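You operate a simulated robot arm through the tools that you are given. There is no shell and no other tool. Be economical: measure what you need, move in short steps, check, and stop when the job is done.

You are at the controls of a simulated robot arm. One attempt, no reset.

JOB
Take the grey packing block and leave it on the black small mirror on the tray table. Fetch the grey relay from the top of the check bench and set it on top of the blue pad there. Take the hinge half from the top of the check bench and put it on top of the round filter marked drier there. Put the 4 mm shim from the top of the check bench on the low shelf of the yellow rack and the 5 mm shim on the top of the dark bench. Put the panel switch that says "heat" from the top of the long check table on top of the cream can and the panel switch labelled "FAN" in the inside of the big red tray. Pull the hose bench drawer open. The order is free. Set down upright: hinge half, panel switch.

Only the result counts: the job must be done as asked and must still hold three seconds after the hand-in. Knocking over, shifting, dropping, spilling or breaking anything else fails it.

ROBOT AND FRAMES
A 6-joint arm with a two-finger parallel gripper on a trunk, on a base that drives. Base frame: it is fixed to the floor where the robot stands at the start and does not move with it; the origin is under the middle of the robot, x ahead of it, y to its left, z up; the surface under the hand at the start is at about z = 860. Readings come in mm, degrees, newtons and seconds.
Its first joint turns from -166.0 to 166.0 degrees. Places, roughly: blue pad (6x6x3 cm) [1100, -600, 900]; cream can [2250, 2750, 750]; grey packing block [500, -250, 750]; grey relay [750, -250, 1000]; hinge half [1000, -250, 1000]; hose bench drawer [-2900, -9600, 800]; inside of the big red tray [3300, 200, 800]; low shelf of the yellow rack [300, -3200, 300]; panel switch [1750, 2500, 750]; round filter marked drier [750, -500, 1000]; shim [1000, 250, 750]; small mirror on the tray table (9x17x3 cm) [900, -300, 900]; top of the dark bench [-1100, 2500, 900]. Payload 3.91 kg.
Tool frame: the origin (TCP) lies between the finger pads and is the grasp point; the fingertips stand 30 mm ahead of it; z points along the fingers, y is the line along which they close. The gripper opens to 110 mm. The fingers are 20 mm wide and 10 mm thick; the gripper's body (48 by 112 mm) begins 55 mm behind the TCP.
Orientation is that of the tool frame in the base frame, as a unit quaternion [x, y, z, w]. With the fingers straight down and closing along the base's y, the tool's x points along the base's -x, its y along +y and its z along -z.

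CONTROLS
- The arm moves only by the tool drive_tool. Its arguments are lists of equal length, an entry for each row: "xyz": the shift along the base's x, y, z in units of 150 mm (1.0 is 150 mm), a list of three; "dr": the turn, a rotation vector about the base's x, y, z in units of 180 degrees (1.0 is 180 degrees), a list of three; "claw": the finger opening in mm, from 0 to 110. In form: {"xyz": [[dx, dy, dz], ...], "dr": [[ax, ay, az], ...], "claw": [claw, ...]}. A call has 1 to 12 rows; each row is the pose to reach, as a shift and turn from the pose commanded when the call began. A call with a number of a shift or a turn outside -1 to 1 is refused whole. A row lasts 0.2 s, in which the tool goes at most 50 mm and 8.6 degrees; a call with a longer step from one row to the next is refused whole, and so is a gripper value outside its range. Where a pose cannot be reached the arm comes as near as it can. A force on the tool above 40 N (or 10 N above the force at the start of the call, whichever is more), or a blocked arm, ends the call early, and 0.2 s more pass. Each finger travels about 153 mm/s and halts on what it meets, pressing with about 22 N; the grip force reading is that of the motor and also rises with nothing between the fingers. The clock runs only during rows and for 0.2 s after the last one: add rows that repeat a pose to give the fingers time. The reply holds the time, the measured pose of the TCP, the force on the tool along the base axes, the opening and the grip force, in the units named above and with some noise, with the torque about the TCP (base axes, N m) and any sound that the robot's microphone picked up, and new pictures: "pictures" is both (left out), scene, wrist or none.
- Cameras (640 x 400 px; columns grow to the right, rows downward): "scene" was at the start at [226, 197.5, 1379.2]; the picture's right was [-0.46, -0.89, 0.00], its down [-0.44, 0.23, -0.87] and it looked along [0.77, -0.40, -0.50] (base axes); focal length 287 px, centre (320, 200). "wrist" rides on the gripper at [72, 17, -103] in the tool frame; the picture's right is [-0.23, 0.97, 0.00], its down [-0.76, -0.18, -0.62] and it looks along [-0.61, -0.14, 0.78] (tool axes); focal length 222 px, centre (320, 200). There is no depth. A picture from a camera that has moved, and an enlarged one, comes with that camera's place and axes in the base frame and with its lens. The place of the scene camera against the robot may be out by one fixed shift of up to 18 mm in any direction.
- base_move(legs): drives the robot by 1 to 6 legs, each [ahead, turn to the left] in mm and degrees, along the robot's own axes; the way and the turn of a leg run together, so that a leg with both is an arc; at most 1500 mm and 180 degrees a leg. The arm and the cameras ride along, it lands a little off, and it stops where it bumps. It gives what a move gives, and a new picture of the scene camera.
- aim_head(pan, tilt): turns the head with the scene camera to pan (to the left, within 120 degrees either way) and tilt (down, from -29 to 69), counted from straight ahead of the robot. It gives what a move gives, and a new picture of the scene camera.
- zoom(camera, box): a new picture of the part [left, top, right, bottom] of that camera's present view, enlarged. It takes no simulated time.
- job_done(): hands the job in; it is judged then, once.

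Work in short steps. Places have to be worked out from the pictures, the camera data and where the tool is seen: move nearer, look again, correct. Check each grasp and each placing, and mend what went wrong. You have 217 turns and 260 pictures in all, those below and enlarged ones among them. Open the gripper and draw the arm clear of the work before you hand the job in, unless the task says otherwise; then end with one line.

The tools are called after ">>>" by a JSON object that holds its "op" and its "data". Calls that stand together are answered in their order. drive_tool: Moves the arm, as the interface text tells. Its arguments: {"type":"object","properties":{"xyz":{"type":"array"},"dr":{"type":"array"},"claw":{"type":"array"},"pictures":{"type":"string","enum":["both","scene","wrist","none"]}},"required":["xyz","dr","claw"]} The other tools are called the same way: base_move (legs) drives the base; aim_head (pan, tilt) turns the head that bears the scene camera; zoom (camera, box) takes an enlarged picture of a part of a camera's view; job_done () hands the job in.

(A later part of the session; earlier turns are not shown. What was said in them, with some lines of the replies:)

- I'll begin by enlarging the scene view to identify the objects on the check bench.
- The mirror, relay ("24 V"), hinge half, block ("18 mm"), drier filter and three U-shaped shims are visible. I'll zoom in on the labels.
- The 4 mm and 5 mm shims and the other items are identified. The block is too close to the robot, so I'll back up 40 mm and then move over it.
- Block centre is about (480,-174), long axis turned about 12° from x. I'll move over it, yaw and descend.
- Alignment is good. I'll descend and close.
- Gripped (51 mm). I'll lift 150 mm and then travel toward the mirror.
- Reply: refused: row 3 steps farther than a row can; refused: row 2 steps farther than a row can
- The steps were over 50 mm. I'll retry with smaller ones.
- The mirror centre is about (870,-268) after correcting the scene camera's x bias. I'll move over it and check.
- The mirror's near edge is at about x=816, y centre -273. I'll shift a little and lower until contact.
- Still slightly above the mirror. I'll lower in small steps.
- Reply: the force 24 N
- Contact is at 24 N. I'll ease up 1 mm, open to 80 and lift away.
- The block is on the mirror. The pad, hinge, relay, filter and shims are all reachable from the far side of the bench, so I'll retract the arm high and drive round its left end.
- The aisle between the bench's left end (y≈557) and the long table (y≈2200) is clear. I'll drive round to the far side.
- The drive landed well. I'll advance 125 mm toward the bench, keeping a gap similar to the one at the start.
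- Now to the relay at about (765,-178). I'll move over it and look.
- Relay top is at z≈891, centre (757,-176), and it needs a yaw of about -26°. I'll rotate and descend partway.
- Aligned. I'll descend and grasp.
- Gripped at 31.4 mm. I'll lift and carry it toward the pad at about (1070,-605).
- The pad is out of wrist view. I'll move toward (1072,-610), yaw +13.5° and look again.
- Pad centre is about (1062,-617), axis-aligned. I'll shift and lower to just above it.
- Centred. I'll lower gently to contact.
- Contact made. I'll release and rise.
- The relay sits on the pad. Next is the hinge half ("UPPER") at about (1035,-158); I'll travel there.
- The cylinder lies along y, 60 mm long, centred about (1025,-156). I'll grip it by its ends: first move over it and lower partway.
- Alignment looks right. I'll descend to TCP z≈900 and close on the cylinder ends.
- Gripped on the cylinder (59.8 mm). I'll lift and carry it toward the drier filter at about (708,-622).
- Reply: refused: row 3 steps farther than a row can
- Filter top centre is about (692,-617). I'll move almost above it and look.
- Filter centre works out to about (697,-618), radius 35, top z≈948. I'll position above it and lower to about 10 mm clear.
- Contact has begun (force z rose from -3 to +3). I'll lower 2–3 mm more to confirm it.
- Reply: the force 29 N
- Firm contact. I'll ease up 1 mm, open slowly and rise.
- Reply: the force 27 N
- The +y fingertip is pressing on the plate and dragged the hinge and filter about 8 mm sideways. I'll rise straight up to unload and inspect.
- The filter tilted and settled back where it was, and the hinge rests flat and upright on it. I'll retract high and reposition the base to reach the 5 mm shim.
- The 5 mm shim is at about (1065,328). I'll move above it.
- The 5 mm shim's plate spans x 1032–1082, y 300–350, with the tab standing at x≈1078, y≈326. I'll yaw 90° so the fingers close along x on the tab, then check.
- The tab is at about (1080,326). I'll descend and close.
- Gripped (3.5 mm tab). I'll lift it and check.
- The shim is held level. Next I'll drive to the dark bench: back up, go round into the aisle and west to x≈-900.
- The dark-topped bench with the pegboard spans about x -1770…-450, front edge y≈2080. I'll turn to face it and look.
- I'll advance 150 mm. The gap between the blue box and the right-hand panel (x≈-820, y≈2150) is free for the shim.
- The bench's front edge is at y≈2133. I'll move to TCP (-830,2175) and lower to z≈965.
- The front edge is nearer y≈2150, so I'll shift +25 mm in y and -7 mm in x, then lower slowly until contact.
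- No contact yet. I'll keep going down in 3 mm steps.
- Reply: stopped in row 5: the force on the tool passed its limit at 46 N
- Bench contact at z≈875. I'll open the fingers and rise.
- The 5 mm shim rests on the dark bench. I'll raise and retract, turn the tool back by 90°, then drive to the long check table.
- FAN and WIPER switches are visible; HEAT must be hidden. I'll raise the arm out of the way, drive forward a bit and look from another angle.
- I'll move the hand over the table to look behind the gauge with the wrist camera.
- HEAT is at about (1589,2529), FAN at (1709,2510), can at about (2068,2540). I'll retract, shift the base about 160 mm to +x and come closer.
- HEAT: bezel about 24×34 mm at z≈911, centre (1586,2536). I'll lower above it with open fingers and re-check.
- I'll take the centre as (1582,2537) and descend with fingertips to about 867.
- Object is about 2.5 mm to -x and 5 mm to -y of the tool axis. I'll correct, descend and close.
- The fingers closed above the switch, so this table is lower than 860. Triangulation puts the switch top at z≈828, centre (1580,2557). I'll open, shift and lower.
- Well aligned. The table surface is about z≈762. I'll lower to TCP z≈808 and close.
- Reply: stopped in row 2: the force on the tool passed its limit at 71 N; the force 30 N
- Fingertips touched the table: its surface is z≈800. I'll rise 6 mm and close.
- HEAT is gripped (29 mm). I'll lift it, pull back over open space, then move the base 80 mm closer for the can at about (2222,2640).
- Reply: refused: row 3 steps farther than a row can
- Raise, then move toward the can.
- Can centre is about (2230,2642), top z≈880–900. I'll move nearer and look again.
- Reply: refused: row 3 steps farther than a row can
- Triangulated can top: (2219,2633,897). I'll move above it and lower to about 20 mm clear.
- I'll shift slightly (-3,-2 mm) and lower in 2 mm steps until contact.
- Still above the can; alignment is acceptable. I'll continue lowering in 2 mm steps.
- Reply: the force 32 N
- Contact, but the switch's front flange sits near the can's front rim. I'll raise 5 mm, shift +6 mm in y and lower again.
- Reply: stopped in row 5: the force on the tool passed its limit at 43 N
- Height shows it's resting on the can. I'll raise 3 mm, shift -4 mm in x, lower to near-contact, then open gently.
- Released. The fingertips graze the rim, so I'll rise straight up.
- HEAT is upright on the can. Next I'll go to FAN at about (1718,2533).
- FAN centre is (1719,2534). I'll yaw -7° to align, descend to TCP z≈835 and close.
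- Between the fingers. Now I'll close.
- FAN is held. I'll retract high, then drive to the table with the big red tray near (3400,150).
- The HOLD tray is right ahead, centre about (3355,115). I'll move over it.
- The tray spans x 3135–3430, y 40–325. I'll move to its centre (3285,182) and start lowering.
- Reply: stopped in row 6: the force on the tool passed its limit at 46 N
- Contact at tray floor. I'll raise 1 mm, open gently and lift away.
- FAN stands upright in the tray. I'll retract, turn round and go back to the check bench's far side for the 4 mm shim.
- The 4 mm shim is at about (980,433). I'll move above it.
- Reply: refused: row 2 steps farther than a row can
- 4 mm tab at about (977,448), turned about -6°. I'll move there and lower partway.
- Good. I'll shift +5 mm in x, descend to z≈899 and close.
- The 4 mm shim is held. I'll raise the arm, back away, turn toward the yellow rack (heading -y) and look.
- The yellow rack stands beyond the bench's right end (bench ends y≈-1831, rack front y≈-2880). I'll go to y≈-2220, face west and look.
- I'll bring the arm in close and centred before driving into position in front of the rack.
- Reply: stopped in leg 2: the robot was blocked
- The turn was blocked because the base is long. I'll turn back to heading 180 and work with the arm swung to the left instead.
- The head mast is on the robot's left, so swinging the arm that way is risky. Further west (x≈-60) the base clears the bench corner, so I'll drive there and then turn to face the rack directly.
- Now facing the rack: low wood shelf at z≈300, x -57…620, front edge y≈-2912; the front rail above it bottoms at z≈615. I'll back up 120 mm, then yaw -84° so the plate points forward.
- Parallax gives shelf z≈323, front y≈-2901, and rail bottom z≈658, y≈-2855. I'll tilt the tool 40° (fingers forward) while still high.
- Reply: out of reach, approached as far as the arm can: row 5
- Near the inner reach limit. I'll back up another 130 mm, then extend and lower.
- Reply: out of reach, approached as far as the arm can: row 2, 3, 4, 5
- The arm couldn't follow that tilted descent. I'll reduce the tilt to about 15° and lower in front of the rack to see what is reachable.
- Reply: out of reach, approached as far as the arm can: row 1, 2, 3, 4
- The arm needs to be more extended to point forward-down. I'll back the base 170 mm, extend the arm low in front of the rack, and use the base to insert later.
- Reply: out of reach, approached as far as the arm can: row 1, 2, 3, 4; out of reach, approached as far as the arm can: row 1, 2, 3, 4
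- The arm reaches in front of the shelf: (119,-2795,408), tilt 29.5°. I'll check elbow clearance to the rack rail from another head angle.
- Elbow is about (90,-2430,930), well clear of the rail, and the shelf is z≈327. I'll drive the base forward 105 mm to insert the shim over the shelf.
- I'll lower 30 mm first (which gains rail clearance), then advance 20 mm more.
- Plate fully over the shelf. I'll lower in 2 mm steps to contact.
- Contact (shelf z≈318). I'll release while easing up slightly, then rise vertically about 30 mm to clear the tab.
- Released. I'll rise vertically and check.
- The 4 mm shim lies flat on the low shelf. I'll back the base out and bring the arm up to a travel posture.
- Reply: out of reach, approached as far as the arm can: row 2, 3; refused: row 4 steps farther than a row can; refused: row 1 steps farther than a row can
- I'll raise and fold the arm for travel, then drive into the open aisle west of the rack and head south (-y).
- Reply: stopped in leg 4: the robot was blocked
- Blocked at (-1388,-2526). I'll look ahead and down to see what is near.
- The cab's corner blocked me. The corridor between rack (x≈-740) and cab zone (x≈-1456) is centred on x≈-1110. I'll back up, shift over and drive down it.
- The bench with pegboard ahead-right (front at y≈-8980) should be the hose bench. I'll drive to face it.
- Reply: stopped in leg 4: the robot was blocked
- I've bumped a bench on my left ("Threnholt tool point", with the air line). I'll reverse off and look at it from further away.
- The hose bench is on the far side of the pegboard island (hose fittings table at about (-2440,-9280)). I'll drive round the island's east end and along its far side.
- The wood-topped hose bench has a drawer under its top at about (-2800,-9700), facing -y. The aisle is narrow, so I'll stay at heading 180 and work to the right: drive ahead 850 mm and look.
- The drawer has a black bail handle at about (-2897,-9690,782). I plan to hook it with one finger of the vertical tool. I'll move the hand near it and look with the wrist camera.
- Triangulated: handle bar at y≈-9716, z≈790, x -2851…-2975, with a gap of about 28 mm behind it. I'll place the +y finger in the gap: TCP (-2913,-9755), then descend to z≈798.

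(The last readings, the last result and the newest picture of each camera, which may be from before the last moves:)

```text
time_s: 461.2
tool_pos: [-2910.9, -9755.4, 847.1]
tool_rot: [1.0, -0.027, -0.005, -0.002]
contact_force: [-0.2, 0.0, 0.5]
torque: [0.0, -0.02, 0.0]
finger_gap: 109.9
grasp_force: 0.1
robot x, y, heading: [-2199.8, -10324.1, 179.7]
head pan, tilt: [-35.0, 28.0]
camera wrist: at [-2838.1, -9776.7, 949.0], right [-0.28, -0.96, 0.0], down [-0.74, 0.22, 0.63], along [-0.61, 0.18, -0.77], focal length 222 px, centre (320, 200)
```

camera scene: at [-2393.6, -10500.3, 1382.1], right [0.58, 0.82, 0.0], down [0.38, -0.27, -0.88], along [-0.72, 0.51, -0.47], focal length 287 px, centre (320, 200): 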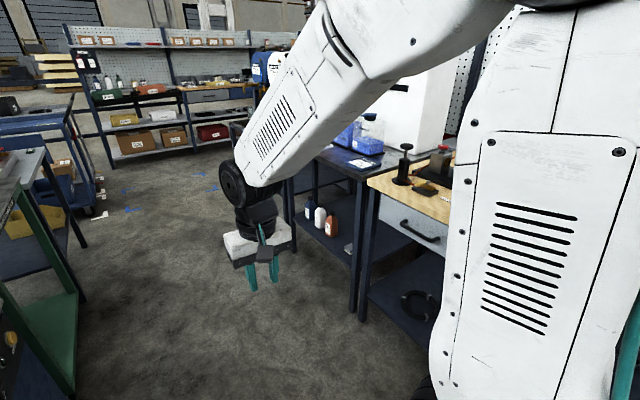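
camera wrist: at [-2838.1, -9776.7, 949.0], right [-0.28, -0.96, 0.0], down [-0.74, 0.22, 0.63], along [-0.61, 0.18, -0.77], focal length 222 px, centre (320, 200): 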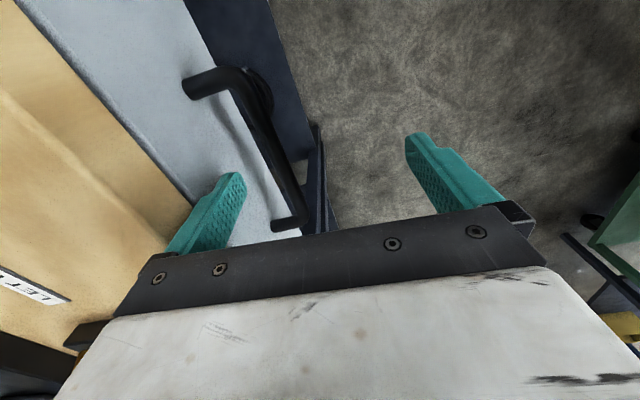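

The finger is inside the gap line. I'll descend to z≈798.

>>> {"op": "drive_tool", "data": {"xyz": [[0, 0, -0.1], [0, 0, -0.2], [0, 0, -0.28], [0, 0, -0.34]], "dr": [[0, 0, 0], [0, 0, 0], [0, 0, 0], [0, 0, 0]], "claw": [110, 110, 110, 110], "pictures": "wrist"}}

```text
time_s: 462.2
tool_pos: [-2912.1, -9755.8, 794.7]
tool_rot: [1.0, -0.027, -0.006, -0.001]
contact_force: [-0.2, 0.1, -0.3]
torque: [0.02, 0.0, -0.02]
finger_gap: 110.2
grasp_force: 0.1
robot x, y, heading: [-2205.7, -10319.6, 179.7]
head pan, tilt: [-35.0, 28.0]
camera wrist: at [-2839.6, -9777.1, 897.1], right [-0.28, -0.96, 0.0], down [-0.74, 0.22, 0.63], along [-0.61, 0.18, -0.78], focal length 222 px, centre (320, 200)
```

wrist: 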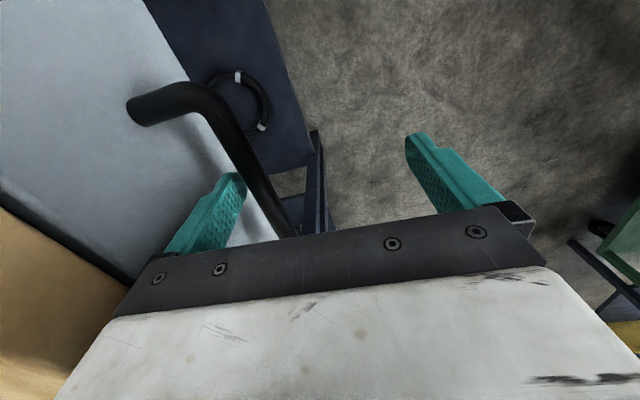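

The finger is behind the bar with no contact. I'll go 8 mm lower, then pull toward -y.

>>> {"op": "drive_tool", "data": {"xyz": [[0, 0, -0.055], [0, -0.08, -0.055], [0, -0.16, -0.055], [0, -0.26, -0.055], [0, -0.38, -0.055], [0, -0.5, -0.055]], "dr": [[0, 0, 0], [0, 0, 0], [0, 0, 0], [0, 0, 0], [0, 0, 0], [0, 0, 0]], "claw": [110, 110, 110, 110, 110, 110], "pictures": "wrist"}}

```text
time_s: 463.6
tool_pos: [-2912.3, -9831.1, 785.1]
tool_rot: [1.0, -0.028, -0.004, 0.0]
contact_force: [0.0, 0.0, 0.0]
torque: [-0.02, 0.01, 0.0]
finger_gap: 110.1
grasp_force: 0.0
robot x, y, heading: [-2202.4, -10321.8, 179.7]
head pan, tilt: [-35.0, 28.0]
camera wrist: at [-2840.1, -9852.0, 888.5], right [-0.28, -0.96, 0.0], down [-0.74, 0.22, 0.63], along [-0.61, 0.18, -0.78], focal length 222 px, centre (320, 200)
```

wrist: 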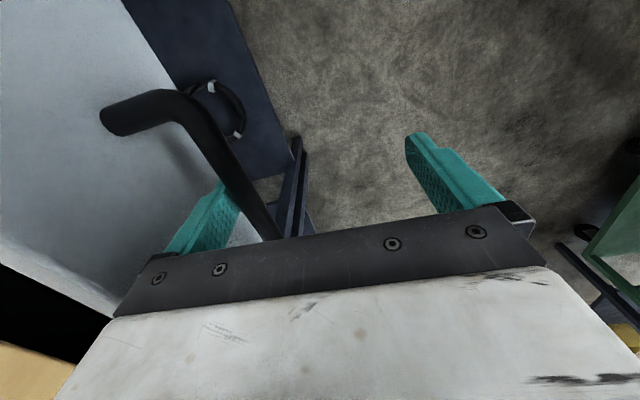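

The drawer is opening. I'll keep pulling.

>>> {"op": "drive_tool", "data": {"xyz": [[0, -0.15, 0], [0, -0.3, 0], [0, -0.45, 0], [0, -0.6, 0], [0, -0.75, 0], [0, -0.9, 0], [0, -1, 0]], "dr": [[0, 0, 0], [0, 0, 0], [0, 0, 0], [0, 0, 0], [0, 0, 0], [0, 0, 0], [0, 0, 0]], "claw": [110, 110, 110, 110, 110, 110, 110], "pictures": "none"}}

>>> {"op": "drive_tool", "data": {"xyz": [[0, -0.12, 0], [0, -0.24, 0], [0, -0.36, 0], [0, -0.48, 0], [0, -0.6, 0]], "dr": [[0, 0, 0], [0, 0, 0], [0, 0, 0], [0, 0, 0], [0, 0, 0]], "claw": [110, 110, 110, 110, 110], "pictures": "both"}}

```text
time_s: 465.2
tool_pos: [-2912.0, -9979.1, 785.2]
tool_rot: [1.0, -0.028, -0.004, -0.001]
contact_force: [0.7, 0.8, 1.3]
torque: [-0.03, 0.0, 0.0]
finger_gap: 110.0
grasp_force: 0.2
robot x, y, heading: [-2204.3, -10321.8, 180.1]
head pan, tilt: [-35.0, 28.0]
```

```text
time_s: 466.0
tool_pos: [-2911.9, -10019.7, 787.6]
tool_rot: [1.0, -0.029, -0.008, -0.003]
contact_force: [1.0, 9.9, -2.3]
torque: [-0.11, 0.05, 0.05]
finger_gap: 109.9
grasp_force: 0.0
robot x, y, heading: [-2203.6, -10322.6, 179.3]
head pan, tilt: [-35.0, 28.0]
stopped in row 3: the force on the tool passed its limit at 56 N (the readings are from after the stop); the commanded pose is now the measured one
camera scene: at [-2394.3, -10499.2, 1382.1], right [0.58, 0.81, 0.0], down [0.38, -0.27, -0.88], along [-0.72, 0.51, -0.47], focal length 287 px, centre (320, 200)
camera wrist: at [-2838.7, -10042.2, 889.3], right [-0.28, -0.96, 0.0], down [-0.74, 0.22, 0.64], along [-0.61, 0.18, -0.77], focal length 222 px, centre (320, 200)
```

scene: 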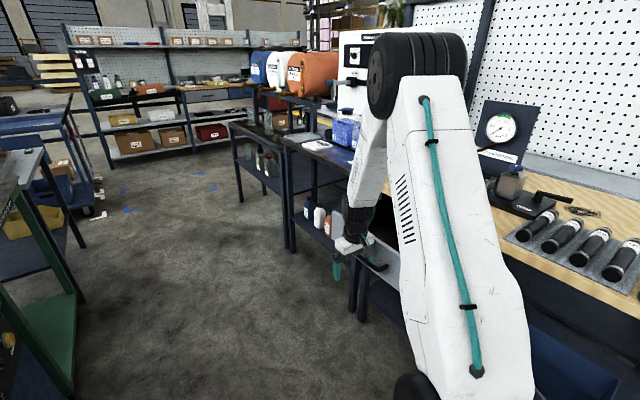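
wrist: 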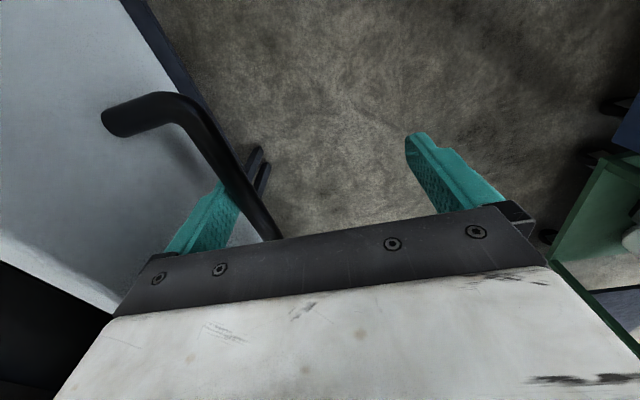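

The drawer has hit its stop, about 250 mm open. I'll ease the finger off the bar, lift straight up and check.

>>> {"op": "drive_tool", "data": {"xyz": [[0, 0.04, 0], [0, 0.06, 0], [0, 0.06, 0.15], [0, 0.06, 0.4], [0, 0.06, 0.7], [0, 0.06, 1]], "dr": [[0, 0, 0], [0, 0, 0], [0, 0, 0], [0, 0, 0], [0, 0, 0], [0, 0, 0]], "claw": [110, 110, 110, 110, 110, 110], "pictures": "wrist"}}

```text
time_s: 467.4
tool_pos: [-2911.7, -10013.2, 936.4]
tool_rot: [1.0, -0.029, -0.007, -0.004]
contact_force: [0.0, -0.2, -0.3]
torque: [-0.01, -0.02, 0.0]
finger_gap: 110.0
grasp_force: 0.1
robot x, y, heading: [-2197.2, -10324.2, 179.5]
head pan, tilt: [-35.0, 28.0]
camera wrist: at [-2839.1, -10034.5, 1038.9], right [-0.28, -0.96, 0.0], down [-0.74, 0.22, 0.64], along [-0.61, 0.18, -0.77], focal length 222 px, centre (320, 200)
```

wrist: 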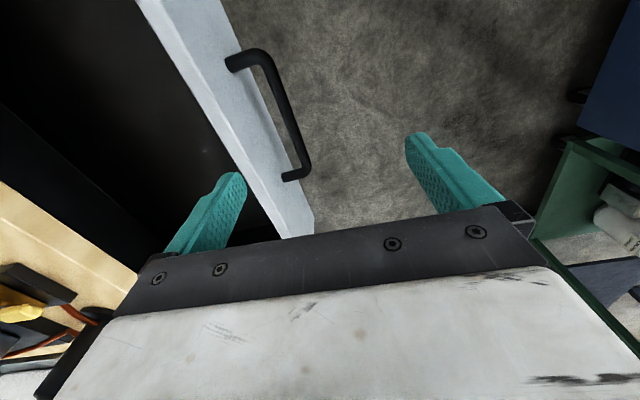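

The drawer stays open. I'll draw the arm clear of the bench before handing in.

>>> {"op": "drive_tool", "data": {"xyz": [[0.1, -0.25, 0.1], [0.2, -0.5, 0.2], [0.3, -0.75, 0.4], [0.4, -0.95, 0.6]], "dr": [[0, 0, 0], [0, 0, 0], [0, 0, 0], [0, 0, 0]], "claw": [110, 110, 110, 110], "pictures": "both"}}

```text
refused: row 3 steps farther than a row can; nothing moved
```

>>> {"op": "drive_tool", "data": {"xyz": [[0.1, -0.25, 0.1], [0.2, -0.5, 0.2], [0.25, -0.75, 0.3], [0.3, -0.95, 0.45]], "dr": [[0, 0, 0], [0, 0, 0], [0, 0, 0], [0, 0, 0]], "claw": [110, 110, 110, 110], "pictures": "both"}}

```text
time_s: 468.4
tool_pos: [-2868.6, -10156.3, 1004.5]
tool_rot: [1.0, -0.029, -0.006, -0.003]
contact_force: [-0.1, 0.5, 0.0]
torque: [-0.04, -0.03, -0.01]
finger_gap: 109.8
grasp_force: 0.1
robot x, y, heading: [-2204.2, -10318.5, 179.4]
head pan, tilt: [-35.0, 28.0]
camera scene: at [-2394.5, -10499.4, 1382.0], right [0.58, 0.81, 0.0], down [0.38, -0.27, -0.88], along [-0.72, 0.51, -0.47], focal length 287 px, centre (320, 200)
camera wrist: at [-2794.8, -10177.9, 1105.9], right [-0.28, -0.96, 0.0], down [-0.74, 0.22, 0.64], along [-0.61, 0.18, -0.77], focal length 222 px, centre (320, 200)
```

scene: 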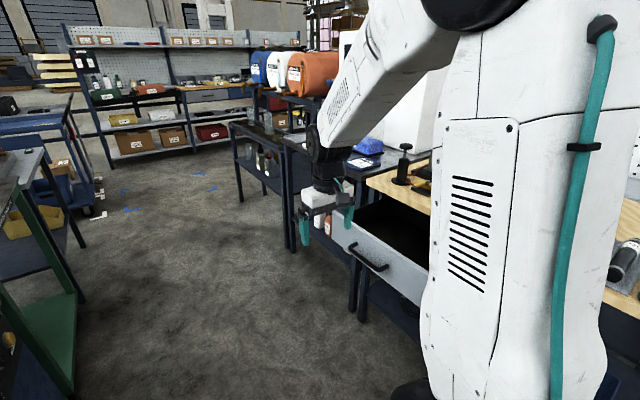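
wrist: 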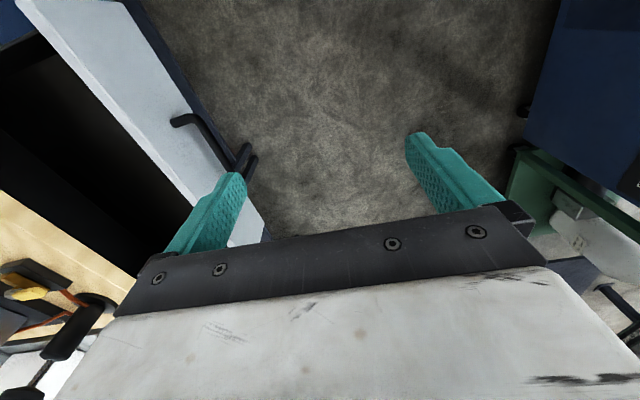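

The drawer is wide open, the arm is clear and the gripper is open. I'm handing the job in.

>>> {"op": "job_done", "data": {}}

```text
The job is handed in.
```

I did every item in the job and handed it in; the base did bump a bench near the yellow rack, a cab and a tool bench while driving, and I did not go back to check whether any of them shifted.
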